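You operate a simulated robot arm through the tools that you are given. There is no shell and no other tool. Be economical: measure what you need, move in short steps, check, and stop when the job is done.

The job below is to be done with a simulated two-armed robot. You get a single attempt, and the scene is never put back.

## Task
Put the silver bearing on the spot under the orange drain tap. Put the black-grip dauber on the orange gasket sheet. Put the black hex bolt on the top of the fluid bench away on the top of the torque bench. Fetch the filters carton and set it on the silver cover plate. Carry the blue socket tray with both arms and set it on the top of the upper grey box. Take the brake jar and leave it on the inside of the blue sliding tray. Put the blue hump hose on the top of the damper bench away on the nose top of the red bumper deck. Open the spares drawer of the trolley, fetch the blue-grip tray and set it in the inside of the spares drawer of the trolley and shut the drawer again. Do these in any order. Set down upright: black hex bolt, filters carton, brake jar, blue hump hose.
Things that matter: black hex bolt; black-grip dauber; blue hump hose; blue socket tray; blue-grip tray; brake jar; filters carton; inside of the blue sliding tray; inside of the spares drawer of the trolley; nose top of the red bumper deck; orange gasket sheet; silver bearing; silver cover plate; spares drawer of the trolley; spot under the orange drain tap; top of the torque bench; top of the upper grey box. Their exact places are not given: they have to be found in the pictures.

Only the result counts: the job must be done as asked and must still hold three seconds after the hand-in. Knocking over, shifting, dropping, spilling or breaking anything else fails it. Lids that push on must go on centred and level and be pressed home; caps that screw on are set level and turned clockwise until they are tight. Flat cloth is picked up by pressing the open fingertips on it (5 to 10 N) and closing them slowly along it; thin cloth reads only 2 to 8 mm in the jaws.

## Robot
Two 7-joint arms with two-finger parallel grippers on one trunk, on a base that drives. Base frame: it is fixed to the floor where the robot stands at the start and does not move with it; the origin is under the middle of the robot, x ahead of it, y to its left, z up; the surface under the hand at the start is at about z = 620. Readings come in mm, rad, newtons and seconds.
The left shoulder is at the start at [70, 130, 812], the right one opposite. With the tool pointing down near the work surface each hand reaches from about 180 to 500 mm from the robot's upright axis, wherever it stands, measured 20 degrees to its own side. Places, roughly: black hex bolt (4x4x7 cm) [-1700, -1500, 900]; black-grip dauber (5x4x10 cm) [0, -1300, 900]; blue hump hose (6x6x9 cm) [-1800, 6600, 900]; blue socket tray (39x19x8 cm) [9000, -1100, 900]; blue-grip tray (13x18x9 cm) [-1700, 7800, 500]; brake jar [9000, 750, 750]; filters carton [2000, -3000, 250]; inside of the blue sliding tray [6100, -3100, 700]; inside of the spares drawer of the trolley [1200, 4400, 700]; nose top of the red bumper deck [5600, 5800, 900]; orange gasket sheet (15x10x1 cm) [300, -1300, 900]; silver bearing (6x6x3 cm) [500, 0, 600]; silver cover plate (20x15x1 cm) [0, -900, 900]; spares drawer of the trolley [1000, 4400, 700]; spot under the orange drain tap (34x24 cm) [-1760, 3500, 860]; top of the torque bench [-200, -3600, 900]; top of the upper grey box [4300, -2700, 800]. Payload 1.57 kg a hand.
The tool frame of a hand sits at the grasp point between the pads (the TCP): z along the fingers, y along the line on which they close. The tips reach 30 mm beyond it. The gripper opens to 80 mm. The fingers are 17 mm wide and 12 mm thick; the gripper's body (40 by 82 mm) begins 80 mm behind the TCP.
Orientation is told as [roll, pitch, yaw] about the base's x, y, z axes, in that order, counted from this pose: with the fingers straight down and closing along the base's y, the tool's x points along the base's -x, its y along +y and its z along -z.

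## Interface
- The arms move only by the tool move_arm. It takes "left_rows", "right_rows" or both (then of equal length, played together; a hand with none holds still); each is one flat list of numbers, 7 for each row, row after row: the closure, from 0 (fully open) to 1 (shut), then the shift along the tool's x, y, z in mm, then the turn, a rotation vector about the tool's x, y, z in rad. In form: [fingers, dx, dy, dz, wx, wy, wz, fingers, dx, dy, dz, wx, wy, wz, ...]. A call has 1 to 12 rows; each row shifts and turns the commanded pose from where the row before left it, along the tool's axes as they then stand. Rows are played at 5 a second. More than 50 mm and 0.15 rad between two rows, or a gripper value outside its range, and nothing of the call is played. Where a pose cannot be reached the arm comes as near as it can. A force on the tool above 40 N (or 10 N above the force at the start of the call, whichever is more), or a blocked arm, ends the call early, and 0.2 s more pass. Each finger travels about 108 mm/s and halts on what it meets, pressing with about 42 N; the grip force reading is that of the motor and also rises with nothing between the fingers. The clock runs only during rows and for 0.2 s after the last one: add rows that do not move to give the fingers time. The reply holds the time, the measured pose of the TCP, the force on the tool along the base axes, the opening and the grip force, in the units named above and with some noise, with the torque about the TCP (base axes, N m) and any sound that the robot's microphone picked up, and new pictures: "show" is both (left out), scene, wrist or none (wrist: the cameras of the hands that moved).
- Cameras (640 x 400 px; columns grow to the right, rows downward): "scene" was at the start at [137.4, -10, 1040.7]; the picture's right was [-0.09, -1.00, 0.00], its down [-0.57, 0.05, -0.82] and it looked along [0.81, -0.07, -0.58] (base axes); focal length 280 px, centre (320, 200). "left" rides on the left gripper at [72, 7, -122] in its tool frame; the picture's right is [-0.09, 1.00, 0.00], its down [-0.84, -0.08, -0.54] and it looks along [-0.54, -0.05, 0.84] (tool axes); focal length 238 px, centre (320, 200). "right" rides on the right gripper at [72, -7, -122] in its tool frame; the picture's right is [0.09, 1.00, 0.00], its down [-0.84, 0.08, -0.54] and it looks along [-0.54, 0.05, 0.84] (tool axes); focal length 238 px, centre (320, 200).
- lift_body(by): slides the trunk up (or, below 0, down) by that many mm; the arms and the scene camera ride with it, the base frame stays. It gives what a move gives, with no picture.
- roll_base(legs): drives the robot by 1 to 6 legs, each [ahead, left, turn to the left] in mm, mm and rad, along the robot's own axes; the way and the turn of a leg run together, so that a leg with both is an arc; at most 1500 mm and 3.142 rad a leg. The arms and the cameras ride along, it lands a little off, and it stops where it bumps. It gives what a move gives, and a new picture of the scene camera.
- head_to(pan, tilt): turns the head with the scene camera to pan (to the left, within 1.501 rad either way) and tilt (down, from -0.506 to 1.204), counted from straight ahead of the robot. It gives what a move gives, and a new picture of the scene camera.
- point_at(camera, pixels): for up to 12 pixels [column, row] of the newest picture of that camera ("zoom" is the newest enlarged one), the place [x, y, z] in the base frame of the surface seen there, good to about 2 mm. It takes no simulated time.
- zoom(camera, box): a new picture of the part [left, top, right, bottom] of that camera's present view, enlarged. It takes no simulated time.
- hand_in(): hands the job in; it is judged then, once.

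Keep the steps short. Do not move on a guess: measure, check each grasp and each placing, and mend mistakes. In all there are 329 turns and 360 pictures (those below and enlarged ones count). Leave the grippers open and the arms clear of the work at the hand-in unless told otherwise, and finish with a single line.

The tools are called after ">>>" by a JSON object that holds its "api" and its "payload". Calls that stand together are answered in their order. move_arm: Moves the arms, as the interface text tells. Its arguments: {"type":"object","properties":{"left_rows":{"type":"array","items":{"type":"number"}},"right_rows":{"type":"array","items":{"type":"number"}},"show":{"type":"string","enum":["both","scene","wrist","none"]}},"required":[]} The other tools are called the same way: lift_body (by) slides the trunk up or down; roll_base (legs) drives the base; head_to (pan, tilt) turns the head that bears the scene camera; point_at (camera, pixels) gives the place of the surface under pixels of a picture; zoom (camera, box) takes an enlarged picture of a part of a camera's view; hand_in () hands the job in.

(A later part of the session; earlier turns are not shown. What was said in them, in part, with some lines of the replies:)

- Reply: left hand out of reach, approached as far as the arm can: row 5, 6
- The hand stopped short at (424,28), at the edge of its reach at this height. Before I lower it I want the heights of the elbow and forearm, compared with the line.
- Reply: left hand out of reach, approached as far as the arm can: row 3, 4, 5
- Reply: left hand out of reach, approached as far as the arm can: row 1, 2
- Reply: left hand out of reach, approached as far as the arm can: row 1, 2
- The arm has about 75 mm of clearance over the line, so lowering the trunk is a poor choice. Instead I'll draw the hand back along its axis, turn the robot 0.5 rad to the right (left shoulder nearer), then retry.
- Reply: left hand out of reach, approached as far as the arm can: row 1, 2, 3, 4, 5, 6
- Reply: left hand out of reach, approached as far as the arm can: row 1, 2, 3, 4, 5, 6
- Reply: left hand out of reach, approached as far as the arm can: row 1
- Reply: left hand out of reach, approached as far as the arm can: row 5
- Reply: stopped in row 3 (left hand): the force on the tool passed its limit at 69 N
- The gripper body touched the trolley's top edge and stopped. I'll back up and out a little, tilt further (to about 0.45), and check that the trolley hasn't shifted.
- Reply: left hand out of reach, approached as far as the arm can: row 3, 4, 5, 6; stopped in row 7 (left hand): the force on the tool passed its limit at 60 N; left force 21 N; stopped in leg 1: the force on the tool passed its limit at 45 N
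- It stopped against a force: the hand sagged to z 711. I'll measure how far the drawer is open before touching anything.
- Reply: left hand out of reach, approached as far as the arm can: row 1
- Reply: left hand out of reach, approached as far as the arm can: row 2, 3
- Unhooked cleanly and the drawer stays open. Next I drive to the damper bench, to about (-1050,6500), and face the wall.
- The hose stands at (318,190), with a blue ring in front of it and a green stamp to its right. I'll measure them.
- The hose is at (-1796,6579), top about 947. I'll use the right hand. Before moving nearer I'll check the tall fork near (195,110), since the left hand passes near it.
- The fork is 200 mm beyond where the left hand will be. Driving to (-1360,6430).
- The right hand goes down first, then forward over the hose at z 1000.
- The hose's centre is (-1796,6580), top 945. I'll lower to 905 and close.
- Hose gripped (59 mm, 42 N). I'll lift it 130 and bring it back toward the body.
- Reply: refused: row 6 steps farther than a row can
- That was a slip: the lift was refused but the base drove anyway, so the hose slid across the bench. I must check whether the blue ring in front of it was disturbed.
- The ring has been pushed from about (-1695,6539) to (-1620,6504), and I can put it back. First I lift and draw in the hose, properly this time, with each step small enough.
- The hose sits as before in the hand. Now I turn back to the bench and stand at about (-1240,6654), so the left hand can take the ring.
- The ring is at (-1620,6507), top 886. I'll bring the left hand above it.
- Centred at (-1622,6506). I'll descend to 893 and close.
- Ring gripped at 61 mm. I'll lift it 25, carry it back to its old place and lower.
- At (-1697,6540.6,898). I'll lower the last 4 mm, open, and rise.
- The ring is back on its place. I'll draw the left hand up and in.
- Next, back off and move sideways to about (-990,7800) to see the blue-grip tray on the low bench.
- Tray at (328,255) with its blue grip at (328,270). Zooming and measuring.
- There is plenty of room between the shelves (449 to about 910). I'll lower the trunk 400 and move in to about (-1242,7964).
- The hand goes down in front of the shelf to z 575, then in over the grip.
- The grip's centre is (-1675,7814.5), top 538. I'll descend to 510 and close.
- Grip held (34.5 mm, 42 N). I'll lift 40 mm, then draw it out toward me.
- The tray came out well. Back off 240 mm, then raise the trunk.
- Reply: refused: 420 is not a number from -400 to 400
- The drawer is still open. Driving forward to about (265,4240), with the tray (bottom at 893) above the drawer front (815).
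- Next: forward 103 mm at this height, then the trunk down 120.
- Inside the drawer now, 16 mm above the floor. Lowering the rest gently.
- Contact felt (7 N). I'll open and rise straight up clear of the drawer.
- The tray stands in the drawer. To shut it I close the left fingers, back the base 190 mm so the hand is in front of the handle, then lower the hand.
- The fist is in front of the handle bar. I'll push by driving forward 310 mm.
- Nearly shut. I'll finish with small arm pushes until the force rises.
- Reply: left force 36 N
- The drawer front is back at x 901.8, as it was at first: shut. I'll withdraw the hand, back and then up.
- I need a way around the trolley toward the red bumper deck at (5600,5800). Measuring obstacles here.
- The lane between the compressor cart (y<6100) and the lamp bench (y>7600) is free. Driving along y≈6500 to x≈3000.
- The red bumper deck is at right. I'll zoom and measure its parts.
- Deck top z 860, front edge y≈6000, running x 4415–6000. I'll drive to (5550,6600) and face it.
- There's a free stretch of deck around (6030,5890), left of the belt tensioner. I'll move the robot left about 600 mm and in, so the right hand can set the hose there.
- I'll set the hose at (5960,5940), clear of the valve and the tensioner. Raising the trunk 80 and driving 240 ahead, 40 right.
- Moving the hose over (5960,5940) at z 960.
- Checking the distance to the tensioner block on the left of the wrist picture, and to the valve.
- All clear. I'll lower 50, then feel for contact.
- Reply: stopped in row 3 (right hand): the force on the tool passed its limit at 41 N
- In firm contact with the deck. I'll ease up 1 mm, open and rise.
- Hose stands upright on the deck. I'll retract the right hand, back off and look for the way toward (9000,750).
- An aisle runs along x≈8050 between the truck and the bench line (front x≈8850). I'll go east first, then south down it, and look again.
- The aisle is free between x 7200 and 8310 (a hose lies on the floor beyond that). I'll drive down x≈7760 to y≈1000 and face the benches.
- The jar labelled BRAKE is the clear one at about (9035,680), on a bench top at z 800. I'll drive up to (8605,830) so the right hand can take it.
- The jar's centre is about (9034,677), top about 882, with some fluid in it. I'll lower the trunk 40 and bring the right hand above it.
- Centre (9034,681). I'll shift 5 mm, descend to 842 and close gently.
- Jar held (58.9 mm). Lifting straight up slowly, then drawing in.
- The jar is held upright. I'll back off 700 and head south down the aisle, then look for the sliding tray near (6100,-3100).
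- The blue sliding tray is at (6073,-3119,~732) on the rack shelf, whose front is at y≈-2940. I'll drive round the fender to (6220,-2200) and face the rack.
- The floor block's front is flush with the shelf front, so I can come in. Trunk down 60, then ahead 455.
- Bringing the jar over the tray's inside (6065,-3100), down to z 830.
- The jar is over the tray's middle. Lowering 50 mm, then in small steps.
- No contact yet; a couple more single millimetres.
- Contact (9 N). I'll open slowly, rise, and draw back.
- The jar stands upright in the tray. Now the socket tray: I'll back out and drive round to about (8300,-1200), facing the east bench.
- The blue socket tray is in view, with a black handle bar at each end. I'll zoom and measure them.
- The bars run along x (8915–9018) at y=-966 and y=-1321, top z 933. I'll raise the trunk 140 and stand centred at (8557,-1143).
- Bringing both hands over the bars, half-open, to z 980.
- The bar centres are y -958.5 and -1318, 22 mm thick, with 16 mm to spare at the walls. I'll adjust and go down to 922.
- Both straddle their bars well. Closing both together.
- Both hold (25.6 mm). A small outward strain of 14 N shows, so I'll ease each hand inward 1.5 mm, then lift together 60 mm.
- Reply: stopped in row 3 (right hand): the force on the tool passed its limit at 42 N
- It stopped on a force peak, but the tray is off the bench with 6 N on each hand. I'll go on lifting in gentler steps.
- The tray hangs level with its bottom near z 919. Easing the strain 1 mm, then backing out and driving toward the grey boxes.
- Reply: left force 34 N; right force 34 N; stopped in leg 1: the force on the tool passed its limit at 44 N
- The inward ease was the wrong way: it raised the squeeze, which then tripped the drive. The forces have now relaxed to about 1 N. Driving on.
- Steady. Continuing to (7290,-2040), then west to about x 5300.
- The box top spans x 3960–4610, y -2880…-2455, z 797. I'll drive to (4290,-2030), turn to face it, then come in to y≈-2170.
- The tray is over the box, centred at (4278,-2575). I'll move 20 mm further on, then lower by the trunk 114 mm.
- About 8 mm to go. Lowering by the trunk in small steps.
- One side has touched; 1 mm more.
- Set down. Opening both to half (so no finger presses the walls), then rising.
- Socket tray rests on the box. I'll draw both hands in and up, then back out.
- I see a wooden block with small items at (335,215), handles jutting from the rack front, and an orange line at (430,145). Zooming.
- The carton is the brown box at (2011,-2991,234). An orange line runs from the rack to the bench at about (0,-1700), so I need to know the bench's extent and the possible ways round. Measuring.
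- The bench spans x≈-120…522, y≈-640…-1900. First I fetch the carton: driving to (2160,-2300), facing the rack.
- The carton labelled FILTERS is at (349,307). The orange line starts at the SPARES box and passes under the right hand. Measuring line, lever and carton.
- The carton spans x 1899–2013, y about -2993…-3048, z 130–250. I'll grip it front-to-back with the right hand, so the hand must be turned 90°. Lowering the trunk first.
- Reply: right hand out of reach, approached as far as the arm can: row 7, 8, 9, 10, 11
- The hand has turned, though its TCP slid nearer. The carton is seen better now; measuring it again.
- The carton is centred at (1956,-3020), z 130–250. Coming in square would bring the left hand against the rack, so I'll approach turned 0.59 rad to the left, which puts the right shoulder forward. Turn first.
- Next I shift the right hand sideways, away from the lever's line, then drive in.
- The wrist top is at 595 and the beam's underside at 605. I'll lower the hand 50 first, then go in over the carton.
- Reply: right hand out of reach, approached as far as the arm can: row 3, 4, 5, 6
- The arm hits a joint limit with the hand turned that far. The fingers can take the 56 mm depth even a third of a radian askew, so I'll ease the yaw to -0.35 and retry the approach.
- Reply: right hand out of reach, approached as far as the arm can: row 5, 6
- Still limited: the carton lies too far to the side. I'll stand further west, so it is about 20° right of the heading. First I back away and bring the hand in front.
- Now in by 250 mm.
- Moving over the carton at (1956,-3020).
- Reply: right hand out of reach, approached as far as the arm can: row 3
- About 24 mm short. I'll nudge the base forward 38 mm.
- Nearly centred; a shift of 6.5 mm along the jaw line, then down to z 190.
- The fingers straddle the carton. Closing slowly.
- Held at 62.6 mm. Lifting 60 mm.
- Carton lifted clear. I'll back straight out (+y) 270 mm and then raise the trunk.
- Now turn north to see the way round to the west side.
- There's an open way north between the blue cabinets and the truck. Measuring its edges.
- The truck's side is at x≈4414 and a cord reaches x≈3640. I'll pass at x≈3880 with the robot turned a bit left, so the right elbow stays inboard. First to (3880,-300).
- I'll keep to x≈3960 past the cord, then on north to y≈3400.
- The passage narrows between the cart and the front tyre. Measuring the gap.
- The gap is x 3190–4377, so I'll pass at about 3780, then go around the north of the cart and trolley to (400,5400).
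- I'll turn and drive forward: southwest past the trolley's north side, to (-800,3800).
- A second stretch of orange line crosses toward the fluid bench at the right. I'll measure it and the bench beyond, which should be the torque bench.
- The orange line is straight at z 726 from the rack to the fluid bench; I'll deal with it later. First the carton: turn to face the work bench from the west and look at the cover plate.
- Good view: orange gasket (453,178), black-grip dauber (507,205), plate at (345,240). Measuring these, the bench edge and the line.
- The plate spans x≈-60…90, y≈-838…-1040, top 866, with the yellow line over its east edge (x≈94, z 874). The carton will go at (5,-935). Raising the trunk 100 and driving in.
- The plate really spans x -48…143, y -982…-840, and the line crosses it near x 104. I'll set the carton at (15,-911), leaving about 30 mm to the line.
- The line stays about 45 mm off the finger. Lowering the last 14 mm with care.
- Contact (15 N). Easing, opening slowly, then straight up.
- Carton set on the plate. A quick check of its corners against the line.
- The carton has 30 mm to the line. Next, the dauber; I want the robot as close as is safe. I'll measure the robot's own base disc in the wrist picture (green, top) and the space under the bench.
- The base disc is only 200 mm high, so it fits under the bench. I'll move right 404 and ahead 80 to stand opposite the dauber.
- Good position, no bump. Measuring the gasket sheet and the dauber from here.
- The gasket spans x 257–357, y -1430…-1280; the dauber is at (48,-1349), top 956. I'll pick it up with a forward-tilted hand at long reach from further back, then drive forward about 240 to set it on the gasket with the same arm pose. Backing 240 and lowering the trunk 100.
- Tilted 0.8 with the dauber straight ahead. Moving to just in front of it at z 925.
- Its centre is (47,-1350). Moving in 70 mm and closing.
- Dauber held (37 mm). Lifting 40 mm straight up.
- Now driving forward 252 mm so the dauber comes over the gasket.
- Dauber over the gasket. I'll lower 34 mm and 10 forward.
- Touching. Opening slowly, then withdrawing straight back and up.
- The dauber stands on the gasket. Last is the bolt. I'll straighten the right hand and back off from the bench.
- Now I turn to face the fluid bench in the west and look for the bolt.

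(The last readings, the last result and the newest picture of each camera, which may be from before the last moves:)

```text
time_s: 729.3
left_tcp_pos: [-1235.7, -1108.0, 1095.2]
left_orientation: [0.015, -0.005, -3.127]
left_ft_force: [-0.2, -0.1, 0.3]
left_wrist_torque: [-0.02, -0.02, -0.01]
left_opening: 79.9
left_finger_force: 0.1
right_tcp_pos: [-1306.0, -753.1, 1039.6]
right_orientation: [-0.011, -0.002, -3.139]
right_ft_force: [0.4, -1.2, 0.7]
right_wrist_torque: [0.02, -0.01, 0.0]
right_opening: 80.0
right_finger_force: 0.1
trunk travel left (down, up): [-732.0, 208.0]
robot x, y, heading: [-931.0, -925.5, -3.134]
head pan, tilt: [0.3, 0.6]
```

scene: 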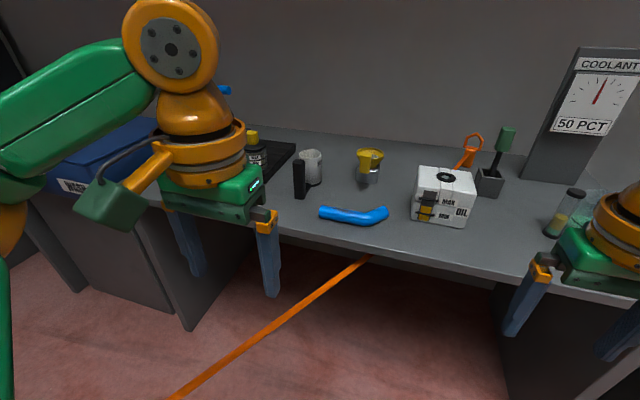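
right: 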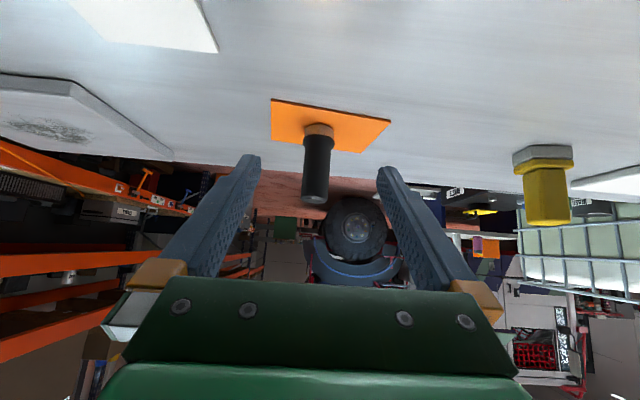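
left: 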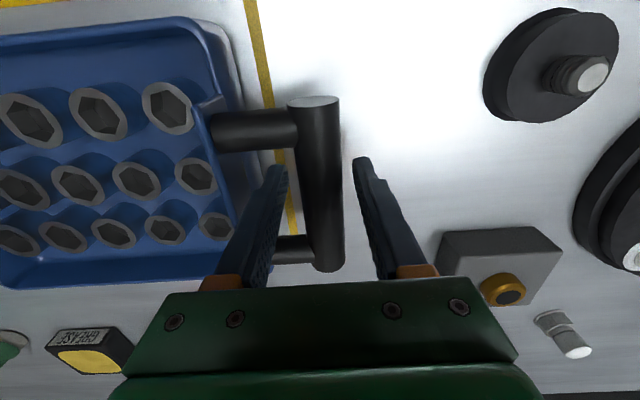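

The left arm hides the part of the bench near y -1500. I'll raise and draw that hand in, and pan further.

>>> {"api": "head_to", "payload": {"pan": 0.75, "tilt": 0.55}}

```text
time_s: 730.2
left_tcp_pos: [-1235.2, -1106.1, 1095.3]
left_orientation: [0.014, -0.004, -3.126]
left_ft_force: [-0.1, 0.3, -1.1]
left_wrist_torque: [-0.01, 0.01, 0.01]
left_opening: 80.0
left_finger_force: 0.1
right_tcp_pos: [-1305.9, -753.8, 1038.0]
right_orientation: [-0.008, -0.003, -3.137]
right_ft_force: [-0.4, 0.7, -0.3]
right_wrist_torque: [-0.02, -0.01, 0.0]
right_opening: 80.0
right_finger_force: 0.1
trunk travel left (down, up): [-732.0, 208.0]
robot x, y, heading: [-930.0, -927.6, -3.135]
head pan, tilt: [0.75, 0.55]
```

scene: 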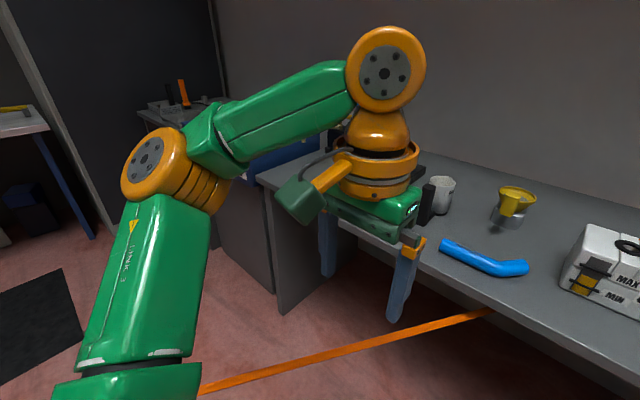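

>>> {"api": "roll_base", "payload": {"legs": [[0, 0, 0.62]]}}

>>> {"api": "head_to", "payload": {"pan": 0.05, "tilt": 0.55}}

```text
time_s: 732.3
left_tcp_pos: [-1074.8, -1250.2, 1095.1]
left_orientation: [0.013, -0.004, -2.511]
left_ft_force: [-0.5, 0.2, 0.4]
left_wrist_torque: [0.03, 0.05, -0.01]
left_opening: 79.9
left_finger_force: 0.0
right_tcp_pos: [-1337.2, -1001.4, 1038.7]
right_orientation: [-0.009, -0.001, -2.526]
right_ft_force: [0.3, 1.0, -0.3]
right_wrist_torque: [0.0, -0.01, 0.01]
right_opening: 80.0
right_finger_force: 0.2
trunk travel left (down, up): [-732.0, 208.0]
robot x, y, heading: [-929.3, -927.3, -2.522]
head pan, tilt: [0.75, 0.55]
```

scene: 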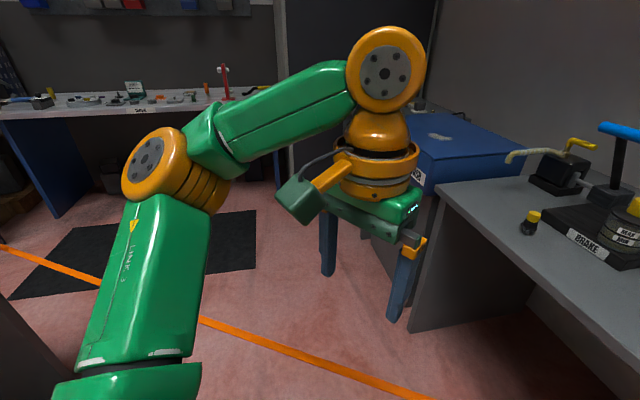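

```text
time_s: 733.4
left_tcp_pos: [-1074.8, -1251.1, 1093.4]
left_orientation: [0.014, -0.003, -2.513]
left_ft_force: [-0.1, -0.7, 0.9]
left_wrist_torque: [0.0, 0.02, -0.01]
left_opening: 79.9
left_finger_force: 0.1
right_tcp_pos: [-1337.7, -1002.0, 1039.2]
right_orientation: [-0.009, -0.001, -2.526]
right_ft_force: [-0.1, -0.6, 0.0]
right_wrist_torque: [0.03, 0.0, 0.05]
right_opening: 80.0
right_finger_force: 0.1
trunk travel left (down, up): [-732.0, 208.0]
robot x, y, heading: [-926.6, -928.6, -2.524]
head pan, tilt: [0.051, 0.55]
```

scene: 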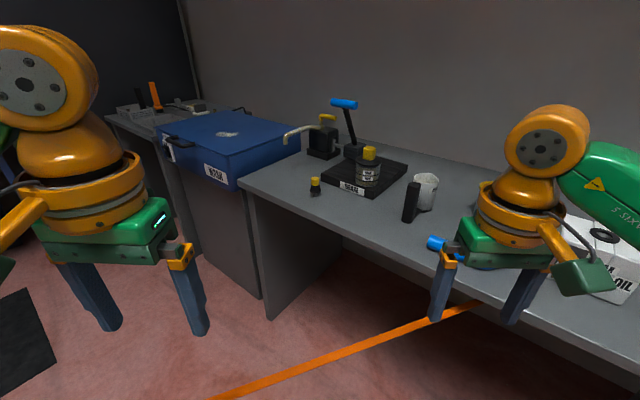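

Candidates: the small yellow-topped thing at (315,186) and the black upright at (410,200). Zooming and measuring.

>>> {"api": "zoom", "payload": {"camera": "scene", "box": [280, 120, 480, 245]}}

>>> {"api": "point_at", "payload": {"camera": "scene", "pixels": [[315, 182], [315, 192], [411, 190], [410, 215], [425, 185], [445, 245], [470, 302], [380, 333], [250, 185], [330, 210]]}}

```text
3.20 times, centred on (380, 182) of scene
```

zoom: 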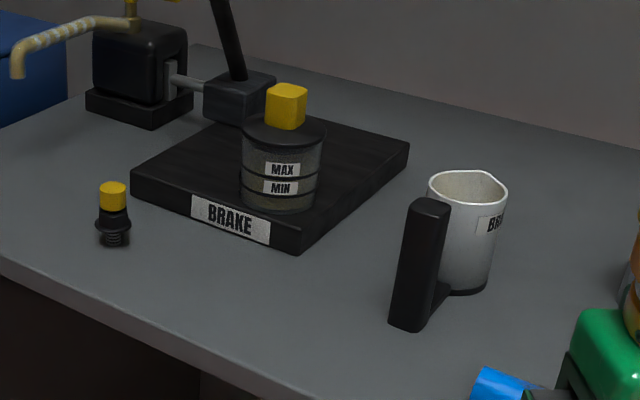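

```text
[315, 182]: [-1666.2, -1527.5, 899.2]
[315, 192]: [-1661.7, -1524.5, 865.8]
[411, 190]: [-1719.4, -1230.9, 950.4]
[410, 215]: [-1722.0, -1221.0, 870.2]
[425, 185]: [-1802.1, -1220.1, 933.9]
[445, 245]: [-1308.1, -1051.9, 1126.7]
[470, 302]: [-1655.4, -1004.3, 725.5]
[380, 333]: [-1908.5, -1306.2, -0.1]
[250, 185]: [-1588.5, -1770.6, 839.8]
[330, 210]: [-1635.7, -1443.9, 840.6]
```

The bolt is the black hex with a yellow top at (-1664,-1526), on the fluid bench. The torque bench lies beyond the orange line (z 726). With the trunk fully down my shoulders are at z 362 and the camera at about 590, so I should pass under it. First I go well north of the line and face south.

>>> {"api": "roll_base", "payload": {"legs": [[-383, -280, 0], [0, 0, 0.953]]}}

>>> {"api": "lift_body", "payload": {"by": -400}}

>>> {"api": "lift_body", "payload": {"by": -332}}

>>> {"api": "move_arm", "payload": {"left_rows": [0, 0, 0, 35, 0, 0, 0, 0, 0, 0, 35, 0, 0, 0, 0, 0, 0, 35, 0, 0, 0, 0, 0, 0, 30, 0, 0, 0, 0, 0, 0, 0, 0, 0, 0], "right_rows": [0, 0, 0, 20, 0, 0, 0, 0, 10, 0, 20, 0, 0, 0, 0, 20, 0, 20, 0, 0, 0, 0, 20, 0, 20, 0, 0, 0, 0, 0, 0, 0, 0, 0, 0], "show": "scene"}}

```text
time_s: 738.6
left_tcp_pos: [-599.8, -780.6, 1094.9]
left_orientation: [0.015, -0.004, -1.554]
left_ft_force: [-0.5, -0.3, -0.5]
left_wrist_torque: [-0.02, -0.07, 0.03]
left_opening: 80.0
left_finger_force: 0.0
right_tcp_pos: [-954.4, -852.2, 1039.0]
right_orientation: [-0.008, -0.003, -1.564]
right_ft_force: [0.8, -0.8, 0.0]
right_wrist_torque: [-0.01, 0.0, 0.01]
right_opening: 79.9
right_finger_force: 0.1
trunk travel left (down, up): [-732.0, 208.0]
robot x, y, heading: [-781.9, -475.9, -1.56]
head pan, tilt: [0.051, 0.55]
```

scene: 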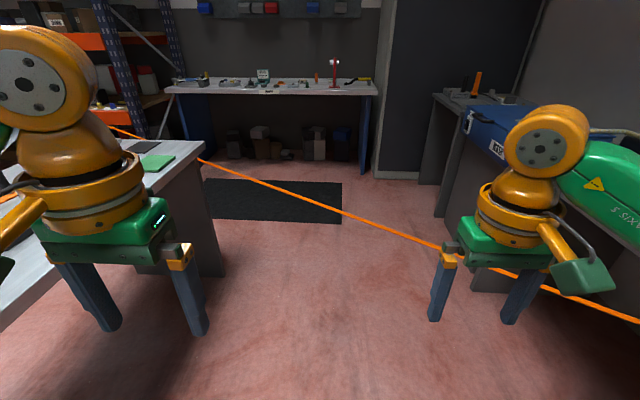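

```text
time_s: 742.5
left_tcp_pos: [-600.1, -780.7, 695.0]
left_orientation: [0.014, -0.004, -1.553]
left_ft_force: [-0.7, 0.9, 0.0]
left_wrist_torque: [0.0, -0.01, -0.02]
left_opening: 80.0
left_finger_force: 0.0
right_tcp_pos: [-953.3, -852.5, 639.3]
right_orientation: [-0.009, 0.0, -1.566]
right_ft_force: [-0.9, -0.9, 0.0]
right_wrist_torque: [0.0, 0.0, 0.01]
right_opening: 79.9
right_finger_force: 0.0
trunk travel left (down, up): [-332.0, 608.0]
robot x, y, heading: [-785.1, -473.5, -1.561]
head pan, tilt: [0.051, 0.55]
```

```text
time_s: 745.8
left_tcp_pos: [-600.6, -781.3, 362.7]
left_orientation: [0.013, -0.004, -1.553]
left_ft_force: [0.2, -0.2, 0.1]
left_wrist_torque: [0.0, -0.03, 0.0]
left_opening: 80.0
left_finger_force: 0.1
right_tcp_pos: [-953.9, -853.0, 306.2]
right_orientation: [-0.008, -0.003, -1.566]
right_ft_force: [-0.3, 0.3, 0.2]
right_wrist_torque: [0.0, -0.03, 0.01]
right_opening: 80.1
right_finger_force: 0.1
trunk travel left (down, up): [0.0, 940.0]
robot x, y, heading: [-778.7, -472.9, -1.566]
head pan, tilt: [0.051, 0.55]
```

```text
time_s: 747.0
left_tcp_pos: [-598.3, -780.4, 227.1]
left_orientation: [0.015, -0.003, -1.553]
left_ft_force: [-0.8, -0.4, -0.3]
left_wrist_torque: [-0.02, 0.0, 0.03]
left_opening: 79.9
left_finger_force: 0.1
right_tcp_pos: [-952.8, -803.0, 227.6]
right_orientation: [-0.008, -0.001, -1.565]
right_ft_force: [-0.3, 0.3, -0.2]
right_wrist_torque: [-0.01, 0.02, -0.03]
right_opening: 79.9
right_finger_force: 0.1
trunk travel left (down, up): [0.0, 940.0]
robot x, y, heading: [-781.7, -476.9, -1.564]
head pan, tilt: [0.051, 0.55]
```

scene: 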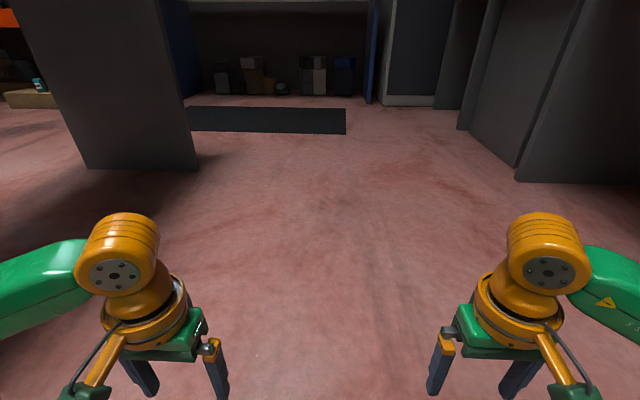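

Everything visible sits below about z 600 now. I'll drive south under the line; if anything bumps, the drive stops.

>>> {"api": "roll_base", "payload": {"legs": [[1500, 0, -0.006], [250, 0, 0]]}}

```text
time_s: 755.8
left_tcp_pos: [-576.7, -2531.1, 228.1]
left_orientation: [0.015, -0.003, -1.549]
left_ft_force: [-0.4, 0.1, 0.2]
left_wrist_torque: [-0.04, 0.02, -0.02]
left_opening: 79.9
left_finger_force: 0.0
right_tcp_pos: [-933.0, -2555.1, 228.1]
right_orientation: [-0.008, -0.003, -1.56]
right_ft_force: [0.9, 0.8, 0.4]
right_wrist_torque: [0.02, -0.02, -0.03]
right_opening: 80.0
right_finger_force: 0.1
trunk travel left (down, up): [0.0, 940.0]
robot x, y, heading: [-757.5, -2222.3, -1.561]
head pan, tilt: [0.051, 0.55]
```

scene: 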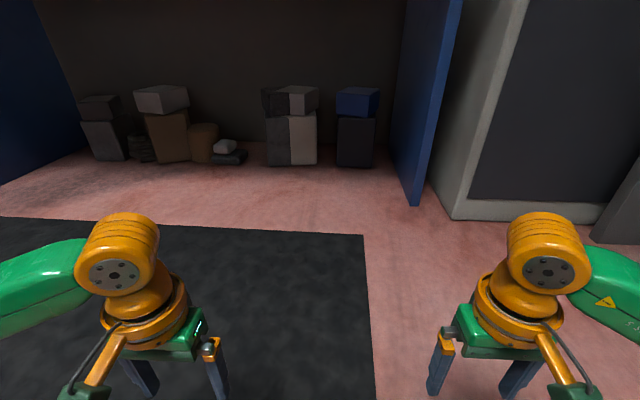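

Passed under freely. Raising the trunk again and viewing the torque bench ahead for a free spot.

>>> {"api": "lift_body", "payload": {"by": 400}}

>>> {"api": "lift_body", "payload": {"by": 340}}

>>> {"api": "head_to", "payload": {"pan": 0.1, "tilt": 0.4}}

>>> {"api": "point_at", "payload": {"camera": "scene", "pixels": [[200, 160], [250, 165], [300, 165], [350, 165], [400, 165], [300, 180], [350, 185], [400, 185], [320, 200]]}}

```text
time_s: 759.6
left_tcp_pos: [-575.5, -2531.0, 626.9]
left_orientation: [0.016, -0.004, -1.55]
left_ft_force: [-0.3, 0.1, -0.7]
left_wrist_torque: [-0.02, -0.01, 0.05]
left_opening: 80.0
left_finger_force: 0.1
right_tcp_pos: [-932.0, -2555.2, 626.2]
right_orientation: [-0.009, -0.001, -1.561]
right_ft_force: [0.5, -0.3, -0.4]
right_wrist_torque: [-0.01, -0.01, -0.02]
right_opening: 80.0
right_finger_force: 0.1
trunk travel left (down, up): [-400.0, 540.0]
robot x, y, heading: [-757.9, -2222.2, -1.557]
head pan, tilt: [0.051, 0.55]
```

```text
time_s: 763.0
left_tcp_pos: [-577.7, -2532.4, 967.7]
left_orientation: [0.014, -0.003, -1.55]
left_ft_force: [0.6, 0.1, 0.3]
left_wrist_torque: [0.01, 0.03, 0.0]
left_opening: 80.0
left_finger_force: 0.1
right_tcp_pos: [-933.1, -2554.3, 966.7]
right_orientation: [-0.009, -0.001, -1.559]
right_ft_force: [0.6, -1.7, 0.3]
right_wrist_torque: [-0.01, 0.0, 0.01]
right_opening: 80.0
right_finger_force: 0.0
trunk travel left (down, up): [-740.0, 200.0]
robot x, y, heading: [-763.6, -2225.3, -1.559]
head pan, tilt: [0.051, 0.55]
```

```text
time_s: 763.7
left_tcp_pos: [-576.5, -2530.5, 968.2]
left_orientation: [0.013, -0.003, -1.55]
left_ft_force: [0.0, 0.3, 1.1]
left_wrist_torque: [0.02, -0.01, 0.01]
left_opening: 80.2
left_finger_force: 0.0
right_tcp_pos: [-932.4, -2555.8, 966.2]
right_orientation: [-0.009, 0.0, -1.558]
right_ft_force: [-0.3, -0.3, -0.4]
right_wrist_torque: [0.01, 0.0, -0.02]
right_opening: 79.9
right_finger_force: 0.1
trunk travel left (down, up): [-740.0, 200.0]
robot x, y, heading: [-761.0, -2225.6, -1.557]
head pan, tilt: [0.099, 0.4]
```

scene: 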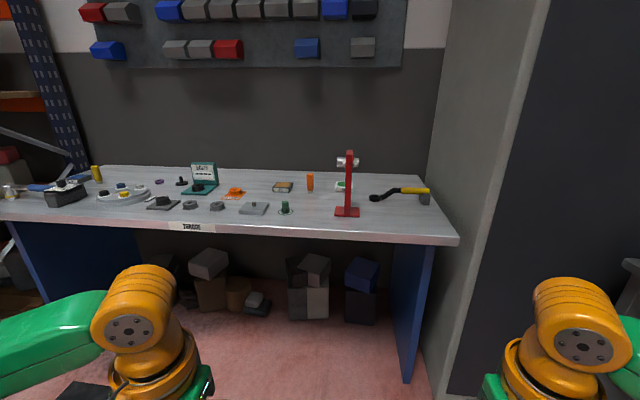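

```text
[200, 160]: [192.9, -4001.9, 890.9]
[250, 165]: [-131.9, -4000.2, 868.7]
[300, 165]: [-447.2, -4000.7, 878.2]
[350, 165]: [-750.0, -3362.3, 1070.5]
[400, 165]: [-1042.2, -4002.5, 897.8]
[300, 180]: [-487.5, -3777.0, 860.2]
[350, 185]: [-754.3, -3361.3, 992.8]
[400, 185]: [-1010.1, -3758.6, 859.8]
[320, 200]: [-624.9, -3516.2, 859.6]
```

A free spot on the torque bench is near (-620,-3420), top 860. Now to the bolt: turn west and drive to (-1244,-1676).

>>> {"api": "roll_base", "payload": {"legs": [[0, 0, -1.58], [0, -553, 0], [470, 0, 0]]}}

>>> {"api": "head_to", "payload": {"pan": -0.25, "tilt": 0.75}}

```text
time_s: 773.0
left_tcp_pos: [-1551.2, -1869.8, 968.2]
left_orientation: [0.015, -0.003, -3.121]
left_ft_force: [0.4, -0.9, -1.0]
left_wrist_torque: [0.0, -0.02, -0.02]
left_opening: 80.1
left_finger_force: 0.0
right_tcp_pos: [-1574.8, -1514.7, 967.2]
right_orientation: [-0.009, -0.004, -3.13]
right_ft_force: [0.6, 0.9, -0.7]
right_wrist_torque: [0.01, -0.01, 0.0]
right_opening: 80.1
right_finger_force: 0.2
trunk travel left (down, up): [-740.0, 200.0]
robot x, y, heading: [-1248.4, -1686.5, -3.126]
head pan, tilt: [0.099, 0.4]
```

scene: 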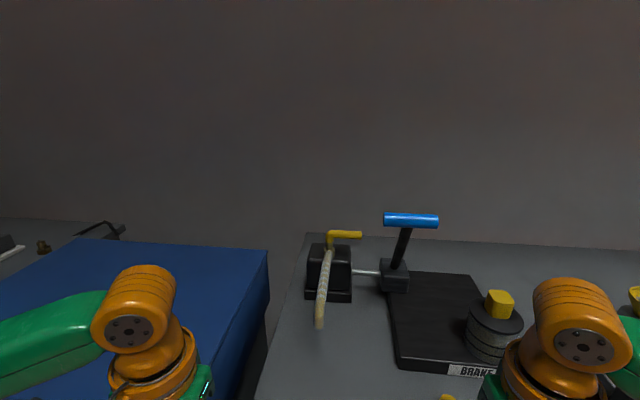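

```text
time_s: 773.9
left_tcp_pos: [-1552.5, -1871.1, 967.8]
left_orientation: [0.014, -0.005, -3.118]
left_ft_force: [-0.1, -0.8, 0.2]
left_wrist_torque: [-0.02, -0.01, -0.01]
left_opening: 80.1
left_finger_force: 0.2
right_tcp_pos: [-1575.8, -1515.6, 967.7]
right_orientation: [-0.007, -0.002, -3.132]
right_ft_force: [-0.4, -0.2, 0.7]
right_wrist_torque: [-0.05, -0.01, 0.04]
right_opening: 79.8
right_finger_force: 0.1
trunk travel left (down, up): [-740.0, 200.0]
robot x, y, heading: [-1247.8, -1684.2, -3.124]
head pan, tilt: [-0.25, 0.75]
```

scene: 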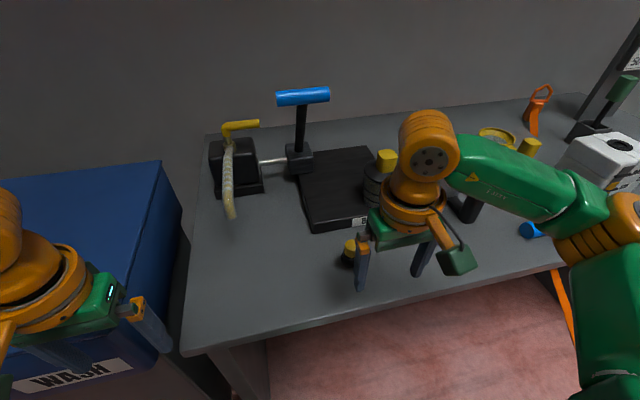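

The bolt is at (349,250). Measuring it and the neighbouring black plate edge.

>>> {"api": "point_at", "payload": {"camera": "scene", "pixels": [[349, 243], [349, 250], [347, 262], [340, 265], [312, 230], [365, 222], [300, 290], [330, 260]]}}

>>> {"api": "zoom", "payload": {"camera": "scene", "box": [300, 210, 400, 290]}}

```text
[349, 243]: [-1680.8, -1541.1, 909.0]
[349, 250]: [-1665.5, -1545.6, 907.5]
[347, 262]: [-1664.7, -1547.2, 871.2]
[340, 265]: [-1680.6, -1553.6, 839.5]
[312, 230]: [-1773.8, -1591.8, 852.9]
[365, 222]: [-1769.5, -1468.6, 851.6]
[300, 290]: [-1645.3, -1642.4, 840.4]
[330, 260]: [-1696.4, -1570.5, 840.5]
```

```text
5.00 times, centred on (350, 250) of scene
```

zoom: 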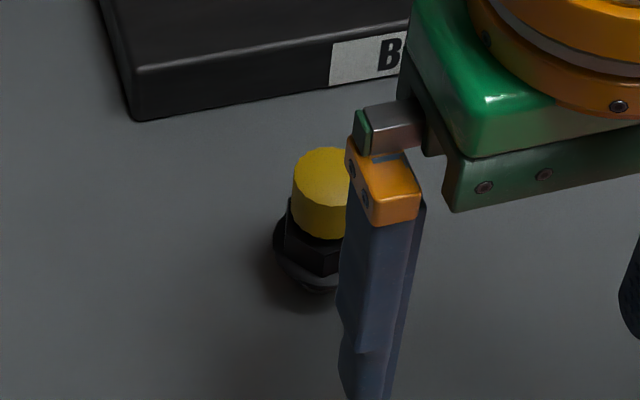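

Bench top 840, bolt top 909. Bringing the right hand above it to see it in the wrist camera.

>>> {"api": "move_arm", "payload": {"right_rows": [0, 0, 0, -20, 0, 0, 0, 0, -34, 9.3, 0, 0, 0, 0, 0, -34, 9.3, 0, 0, 0, 0, 0, -32, 9.3, 0, 0, 0, 0, 0, 0, 0, 0, 0, 0, 0], "show": "wrist"}}

```text
time_s: 775.0
left_tcp_pos: [-1550.6, -1870.8, 968.1]
left_orientation: [0.012, -0.005, -3.119]
left_ft_force: [-0.7, -0.4, -1.0]
left_wrist_torque: [-0.04, 0.0, 0.01]
left_opening: 80.0
left_finger_force: 0.0
right_tcp_pos: [-1675.3, -1541.3, 986.2]
right_orientation: [-0.013, -0.004, -3.131]
right_ft_force: [0.4, 0.6, -0.3]
right_wrist_torque: [0.02, 0.03, 0.0]
right_opening: 80.0
right_finger_force: 0.0
trunk travel left (down, up): [-740.0, 200.0]
robot x, y, heading: [-1248.8, -1686.9, -3.126]
head pan, tilt: [-0.25, 0.75]
```

right: 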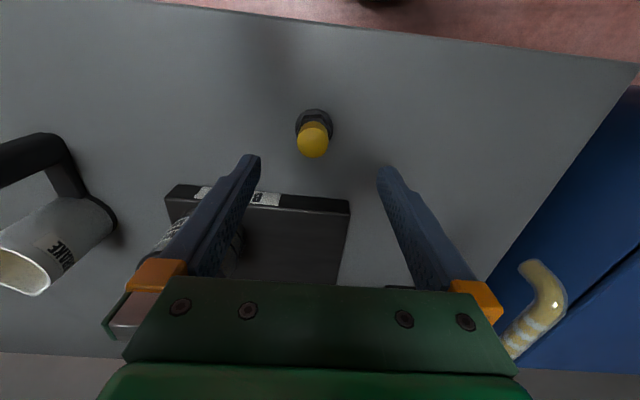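

>>> {"api": "point_at", "payload": {"camera": "right", "pixels": [[313, 148], [298, 140], [328, 140], [297, 126], [333, 126], [313, 111], [313, 156]]}}

```text
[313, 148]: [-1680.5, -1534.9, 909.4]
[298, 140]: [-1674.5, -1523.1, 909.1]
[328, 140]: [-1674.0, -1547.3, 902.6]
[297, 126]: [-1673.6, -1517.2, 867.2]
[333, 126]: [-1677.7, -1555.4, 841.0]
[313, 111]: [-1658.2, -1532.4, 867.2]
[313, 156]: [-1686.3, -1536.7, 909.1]
```

Centre (-1675,-1535). I'll shift 6 mm, descend to 877 and close on the hex.

>>> {"api": "move_arm", "payload": {"right_rows": [0, 0, -6, 25, 0, 0, 0, 0, 0, 0, 42, 0, 0, 0, 0, 0, 0, 42, 0, 0, 0, 0, 0, 0, 0, 0, 0, 0, 0.3, 0, 0, 0, 0, 0, 0, 0.5, 0, 0, 0, 0, 0, 0, 1, 0, 0, 0, 0, 0, 0, 1, 0, 0, 0, 0, 0, 0], "show": "wrist"}}

```text
time_s: 776.9
left_tcp_pos: [-1552.5, -1870.7, 968.2]
left_orientation: [0.012, -0.002, -3.12]
left_ft_force: [0.1, -0.1, -0.7]
left_wrist_torque: [0.01, 0.02, -0.02]
left_opening: 80.2
left_finger_force: 0.2
right_tcp_pos: [-1674.3, -1537.7, 877.7]
right_orientation: [-0.009, -0.002, -3.132]
right_ft_force: [0.2, -0.9, -0.4]
right_wrist_torque: [-0.01, -0.02, -0.05]
right_opening: 37.8
right_finger_force: 42.0
trunk travel left (down, up): [-740.0, 200.0]
robot x, y, heading: [-1249.8, -1682.8, -3.125]
head pan, tilt: [-0.25, 0.75]
```

right: 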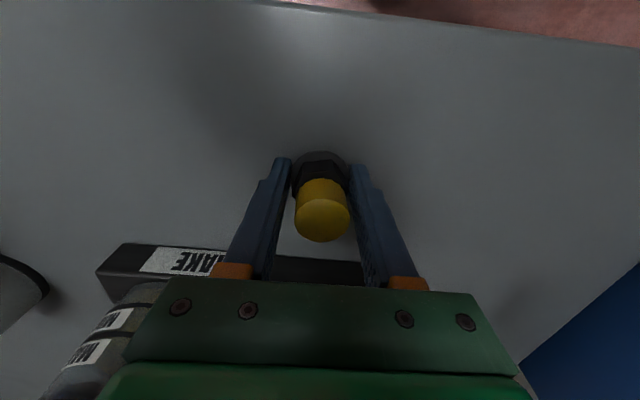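

Bolt held by the hex (37.8 mm). Lifting and drawing in.

>>> {"api": "move_arm", "payload": {"right_rows": [1, 0, 0, -15, 0, 0, 0, 1, 0, 0, -35, 0, 0, 0, 1, 0, 0, -40, 0, 0, 0, 1, 30, 0, -20, 0, 0, 0, 1, 35, 0, 0, 0, 0, 0, 1, 35, 0, 0, 0, 0, 0, 1, 0, 0, 0, 0, 0, 0], "show": "wrist"}}

```text
time_s: 778.5
left_tcp_pos: [-1552.1, -1869.4, 967.5]
left_orientation: [0.015, 0.0, -3.119]
left_ft_force: [-0.5, 0.1, -0.4]
left_wrist_torque: [-0.01, -0.02, 0.01]
left_opening: 80.2
left_finger_force: 0.1
right_tcp_pos: [-1574.8, -1535.4, 986.7]
right_orientation: [-0.009, -0.002, -3.132]
right_ft_force: [-0.1, -0.1, -1.1]
right_wrist_torque: [0.01, 0.02, -0.01]
right_opening: 37.7
right_finger_force: 42.3
trunk travel left (down, up): [-740.0, 200.0]
robot x, y, heading: [-1246.4, -1687.7, -3.131]
head pan, tilt: [-0.25, 0.75]
```

right: 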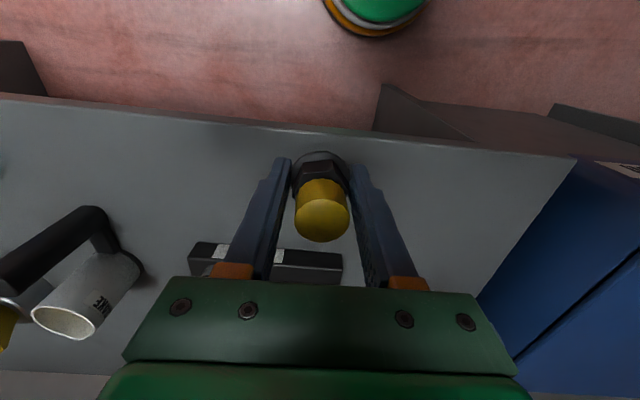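

Now to the torque bench: back 200, south 700, turn to face it, and come to about (-468,-2750).

>>> {"api": "roll_base", "payload": {"legs": [[-200, 0, 0], [0, 700, 0], [0, 0, 1.565], [364, 579, 0]]}}

>>> {"api": "head_to", "payload": {"pan": -0.1, "tilt": 0.6}}

>>> {"api": "point_at", "payload": {"camera": "scene", "pixels": [[320, 200], [350, 200], [380, 200], [400, 210], [350, 220], [380, 220], [320, 220], [420, 220], [350, 250]]}}

```text
time_s: 790.6
left_tcp_pos: [-287.3, -3069.3, 968.8]
left_orientation: [0.013, -0.003, -1.57]
left_ft_force: [0.5, -0.5, -0.8]
left_wrist_torque: [-0.02, 0.0, -0.02]
left_opening: 80.2
left_finger_force: 0.1
right_tcp_pos: [-622.5, -3083.5, 987.3]
right_orientation: [-0.008, -0.003, -1.583]
right_ft_force: [-0.1, -1.0, -1.5]
right_wrist_torque: [0.0, -0.01, 0.01]
right_opening: 37.5
right_finger_force: 41.9
trunk travel left (down, up): [-740.0, 200.0]
robot x, y, heading: [-464.5, -2760.9, -1.582]
head pan, tilt: [-0.25, 0.75]
```

scene: 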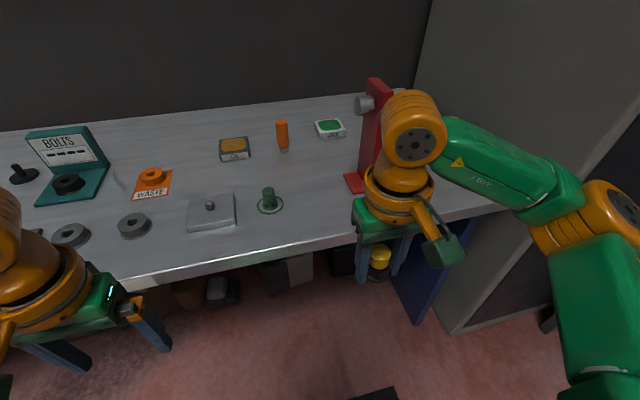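

```text
time_s: 791.3
left_tcp_pos: [-286.8, -3070.3, 967.3]
left_orientation: [0.013, -0.003, -1.574]
left_ft_force: [-0.4, 0.7, 0.4]
left_wrist_torque: [0.02, 0.01, 0.02]
left_opening: 80.2
left_finger_force: 0.0
right_tcp_pos: [-622.4, -3085.3, 987.1]
right_orientation: [-0.01, -0.001, -1.583]
right_ft_force: [-0.3, -0.7, -1.4]
right_wrist_torque: [0.03, 0.02, -0.03]
right_opening: 37.1
right_finger_force: 42.2
trunk travel left (down, up): [-740.0, 200.0]
robot x, y, heading: [-465.6, -2761.3, -1.582]
head pan, tilt: [-0.099, 0.6]
```

scene: 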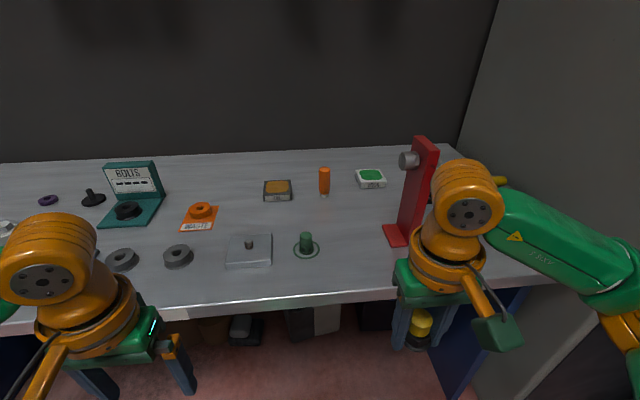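

```text
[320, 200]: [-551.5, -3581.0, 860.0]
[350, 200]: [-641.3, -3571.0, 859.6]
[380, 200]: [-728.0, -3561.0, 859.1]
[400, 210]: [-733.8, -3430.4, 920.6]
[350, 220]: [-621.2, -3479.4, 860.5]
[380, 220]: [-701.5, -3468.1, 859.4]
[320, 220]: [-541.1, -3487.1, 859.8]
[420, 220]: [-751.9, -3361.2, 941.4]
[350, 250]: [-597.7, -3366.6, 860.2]
```

Clear spot at (-575,-3480), away from the red stand. Driving ahead 269, left 10.

>>> {"api": "roll_base", "payload": {"legs": [[269, 10, 0]]}}

>>> {"api": "move_arm", "payload": {"right_rows": [1, -25, 10, 5, 0, 0, 0, 1, -25, 10, 10, 0, 0, 0, 1, -25, 10, 10, 0, 0, 0, 1, -25, 7, 10, 0, 0, 0, 1, -25, 0, 10, 0, 0, 0, 1, 0, 0, 0, 0, 0, 0], "show": "both"}}

```text
time_s: 793.2
left_tcp_pos: [-277.6, -3330.3, 967.7]
left_orientation: [0.015, -0.004, -1.567]
left_ft_force: [-0.3, 1.0, 0.7]
left_wrist_torque: [0.02, 0.0, 0.02]
left_opening: 80.2
left_finger_force: 0.1
right_tcp_pos: [-612.0, -3348.3, 987.9]
right_orientation: [-0.007, -0.004, -1.577]
right_ft_force: [1.0, 0.2, -2.3]
right_wrist_torque: [-0.01, 0.0, 0.01]
right_opening: 37.6
right_finger_force: 42.3
trunk travel left (down, up): [-740.0, 200.0]
robot x, y, heading: [-457.2, -3023.8, -1.579]
head pan, tilt: [-0.099, 0.6]
```

scene: 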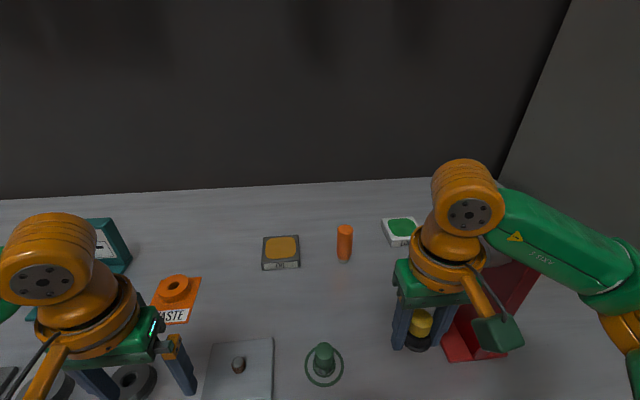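

```text
time_s: 794.6
left_tcp_pos: [-276.7, -3332.2, 966.9]
left_orientation: [0.014, -0.004, -1.567]
left_ft_force: [0.0, 0.5, 0.1]
left_wrist_torque: [0.01, -0.01, 0.01]
left_opening: 79.9
left_finger_force: 0.1
right_tcp_pos: [-575.8, -3474.8, 942.1]
right_orientation: [-0.011, -0.002, -1.576]
right_ft_force: [-0.1, 0.7, -1.1]
right_wrist_torque: [0.0, -0.04, -0.02]
right_opening: 37.3
right_finger_force: 41.9
trunk travel left (down, up): [-740.0, 200.0]
robot x, y, heading: [-458.5, -3023.8, -1.581]
head pan, tilt: [-0.099, 0.6]
```

scene: 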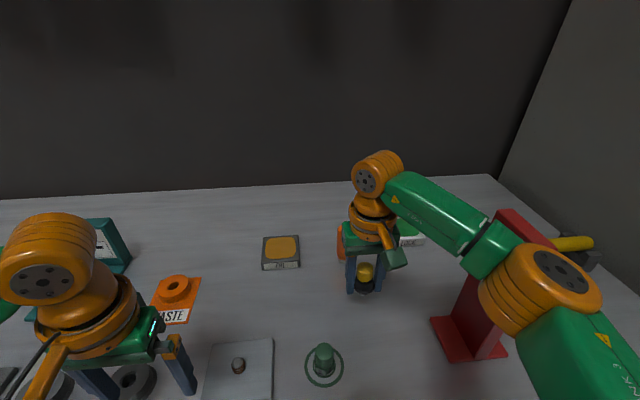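
right: 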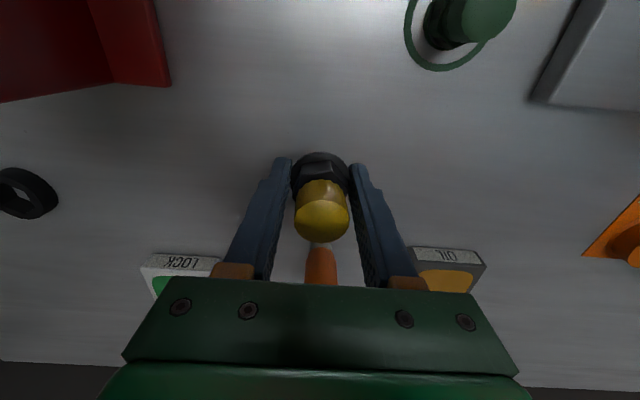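

The elbow is near the red stand. Checking heights before I lower further.

>>> {"api": "point_at", "payload": {"camera": "scene", "pixels": [[503, 213], [520, 225], [545, 255], [500, 310], [497, 262], [478, 275], [465, 345], [490, 240], [510, 325]]}}

>>> {"api": "zoom", "payload": {"camera": "scene", "box": [400, 180, 620, 380]}}

```text
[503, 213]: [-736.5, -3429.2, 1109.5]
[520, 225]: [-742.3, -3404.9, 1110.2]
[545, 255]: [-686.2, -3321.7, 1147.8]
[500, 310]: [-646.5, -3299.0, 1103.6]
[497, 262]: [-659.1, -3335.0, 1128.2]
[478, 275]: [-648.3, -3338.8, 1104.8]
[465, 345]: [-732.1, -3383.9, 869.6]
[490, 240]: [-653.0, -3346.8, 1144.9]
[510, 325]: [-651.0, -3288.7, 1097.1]
```

```text
2.00 times, centred on (510, 280) of scene
```

zoom: 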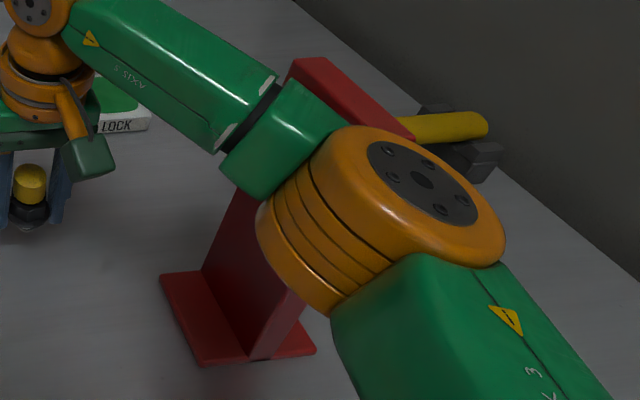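

The elbow is only a few centimetres from the stand's top (1110). I'll shift the whole robot 65 mm left (+x), away from it, which puts the bolt at about (-511,-3475), still a clear place.

>>> {"api": "roll_base", "payload": {"legs": [[0, 65, 0]]}}

>>> {"api": "move_arm", "payload": {"right_rows": [1, 0, 0, 20, 0, 0, 0, 1, 0, 0, 15, 0, 0, 0, 1, 0, 0, 5, 0, 0, 0, 1, 0, 0, 0, 0, 0, 0], "show": "wrist"}}

```text
time_s: 795.6
left_tcp_pos: [-216.2, -3332.2, 968.9]
left_orientation: [0.016, -0.004, -1.568]
left_ft_force: [0.3, -0.2, -0.4]
left_wrist_torque: [0.01, -0.03, 0.01]
left_opening: 80.1
left_finger_force: 0.1
right_tcp_pos: [-514.3, -3474.0, 942.9]
right_orientation: [-0.004, -0.001, -1.579]
right_ft_force: [0.2, -0.2, -0.2]
right_wrist_torque: [0.0, 0.02, -0.02]
right_opening: 37.6
right_finger_force: 42.0
trunk travel left (down, up): [-740.0, 200.0]
robot x, y, heading: [-391.2, -3020.4, -1.577]
head pan, tilt: [-0.099, 0.6]
```

scene: 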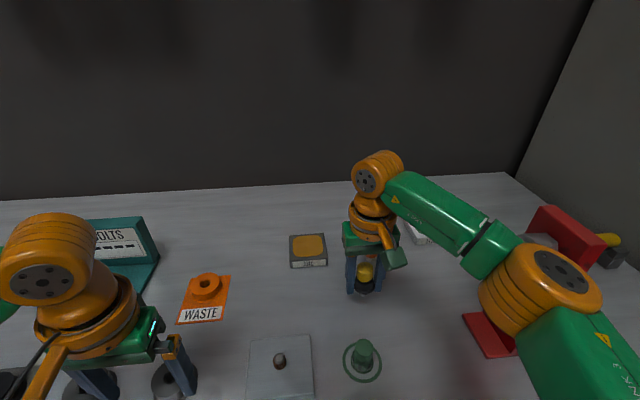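

```text
time_s: 796.6
left_tcp_pos: [-213.6, -3331.8, 967.5]
left_orientation: [0.015, -0.003, -1.567]
left_ft_force: [0.2, 0.6, -0.6]
left_wrist_torque: [-0.01, 0.0, 0.0]
left_opening: 79.9
left_finger_force: 0.0
right_tcp_pos: [-512.0, -3475.9, 903.7]
right_orientation: [-0.01, -0.002, -1.581]
right_ft_force: [0.0, -0.5, -1.5]
right_wrist_torque: [-0.01, 0.01, -0.01]
right_opening: 37.2
right_finger_force: 41.7
trunk travel left (down, up): [-740.0, 200.0]
robot x, y, heading: [-390.0, -3025.2, -1.579]
head pan, tilt: [-0.099, 0.6]
```

right: 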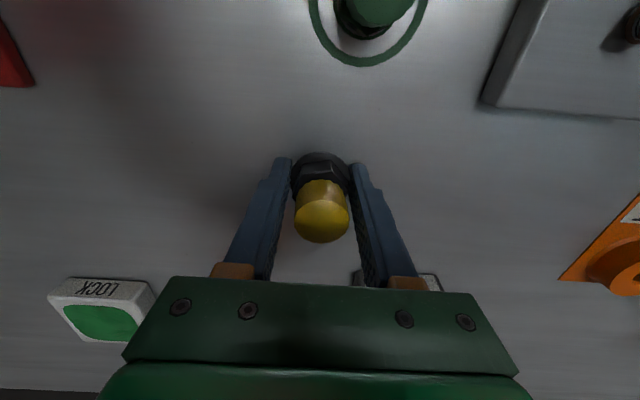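

6 mm to go, then feeling for contact.

>>> {"api": "move_arm", "payload": {"right_rows": [1, 0, 0, 4.5, 0, 0, 0, 1, 0, 0, 1, 0, 0, 0, 1, 0, 0, 0, 0, 0, 0], "show": "none"}}

>>> {"api": "move_arm", "payload": {"right_rows": [1, 0, 0, 1, 0, 0, 0, 1, 0, 0, 0, 0, 0, 0], "show": "none"}}

```text
time_s: 797.4
left_tcp_pos: [-211.4, -3332.3, 968.4]
left_orientation: [0.013, -0.003, -1.566]
left_ft_force: [-0.2, 0.2, -0.7]
left_wrist_torque: [-0.03, -0.02, -0.03]
left_opening: 80.0
left_finger_force: 0.1
right_tcp_pos: [-512.2, -3475.1, 898.1]
right_orientation: [-0.011, -0.001, -1.581]
right_ft_force: [-1.5, 0.5, 1.1]
right_wrist_torque: [-0.01, -0.02, 0.01]
right_opening: 37.6
right_finger_force: 42.2
trunk travel left (down, up): [-740.0, 200.0]
robot x, y, heading: [-392.9, -3024.8, -1.574]
head pan, tilt: [-0.099, 0.6]
```

```text
time_s: 798.0
left_tcp_pos: [-212.7, -3329.8, 968.0]
left_orientation: [0.015, -0.002, -1.568]
left_ft_force: [-0.2, -0.1, -1.7]
left_wrist_torque: [-0.01, -0.02, -0.03]
left_opening: 80.0
left_finger_force: 0.1
right_tcp_pos: [-512.1, -3474.6, 897.9]
right_orientation: [-0.007, -0.003, -1.58]
right_ft_force: [-1.7, -2.4, 10.3]
right_wrist_torque: [-0.09, 0.01, -0.06]
right_opening: 37.5
right_finger_force: 41.9
trunk travel left (down, up): [-740.0, 200.0]
robot x, y, heading: [-390.8, -3025.4, -1.571]
head pan, tilt: [-0.099, 0.6]
```

Contact (10 N). Opening slowly, then straight up.

>>> {"api": "move_arm", "payload": {"right_rows": [0.7, 0, 0, -0.5, 0, 0, 0, 0.5, 0, 0, 0, 0, 0, 0, 0.3, 0, 0, 0, 0, 0, 0, 0.1, 0, 0, 0, 0, 0, 0, 0, 0, 0, -20, 0, 0, 0, 0, 0, 0, -40, 0, 0, 0, 0, 0, 0, -45, 0, 0, 0, 0, 20, 0, -40, 0, 0, 0, 0, 0, 0, 0, 0, 0, 0], "show": "wrist"}}

```text
time_s: 800.0
left_tcp_pos: [-212.5, -3332.9, 967.6]
left_orientation: [0.015, -0.004, -1.567]
left_ft_force: [-0.1, -0.7, 0.7]
left_wrist_torque: [0.04, -0.02, 0.02]
left_opening: 80.0
left_finger_force: 0.0
right_tcp_pos: [-510.6, -3454.4, 1043.0]
right_orientation: [-0.012, -0.002, -1.579]
right_ft_force: [-0.4, -0.6, 0.1]
right_wrist_torque: [0.0, -0.03, -0.01]
right_opening: 80.0
right_finger_force: 0.1
trunk travel left (down, up): [-740.0, 200.0]
robot x, y, heading: [-388.8, -3023.4, -1.574]
head pan, tilt: [-0.099, 0.6]
```

right: 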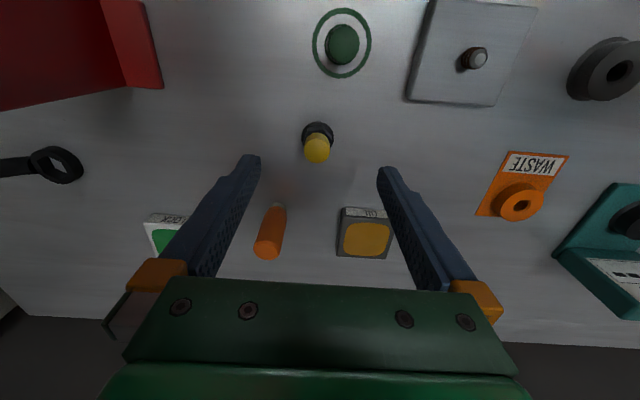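

The bolt stands upright on the torque bench. I'll back the robot away so both arms are clear.

>>> {"api": "roll_base", "payload": {"legs": [[-400, 0, 0]]}}

```text
time_s: 802.5
left_tcp_pos: [-210.4, -2936.1, 965.3]
left_orientation: [0.014, 0.0, -1.573]
left_ft_force: [0.2, -0.2, -0.6]
left_wrist_torque: [-0.02, 0.03, -0.01]
left_opening: 79.9
left_finger_force: 0.1
right_tcp_pos: [-510.2, -3056.4, 1042.4]
right_orientation: [-0.009, -0.001, -1.585]
right_ft_force: [0.3, -0.4, -0.4]
right_wrist_torque: [0.02, -0.03, -0.01]
right_opening: 80.0
right_finger_force: 0.0
trunk travel left (down, up): [-740.0, 200.0]
robot x, y, heading: [-386.9, -2622.9, -1.583]
head pan, tilt: [-0.099, 0.6]
```

scene: 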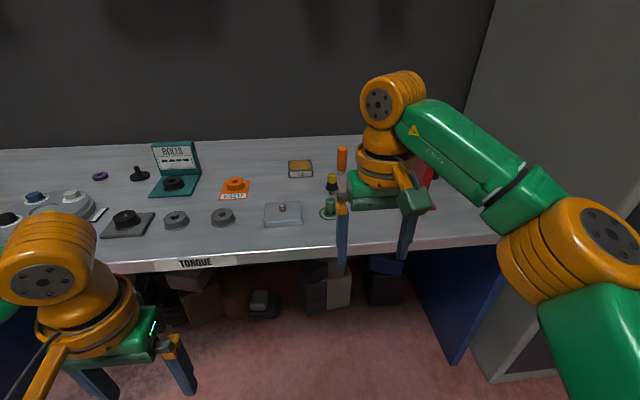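

All eight placings are done; the arms are clear and both grippers are open. Handing in.

>>> {"api": "hand_in", "payload": {}}

```text
The job is handed in.
```

All eight placings are done and the job is handed in; on the way I pushed the blue ring on the damper bench about 80 mm and put it back to within a few mm, judged from pictures.
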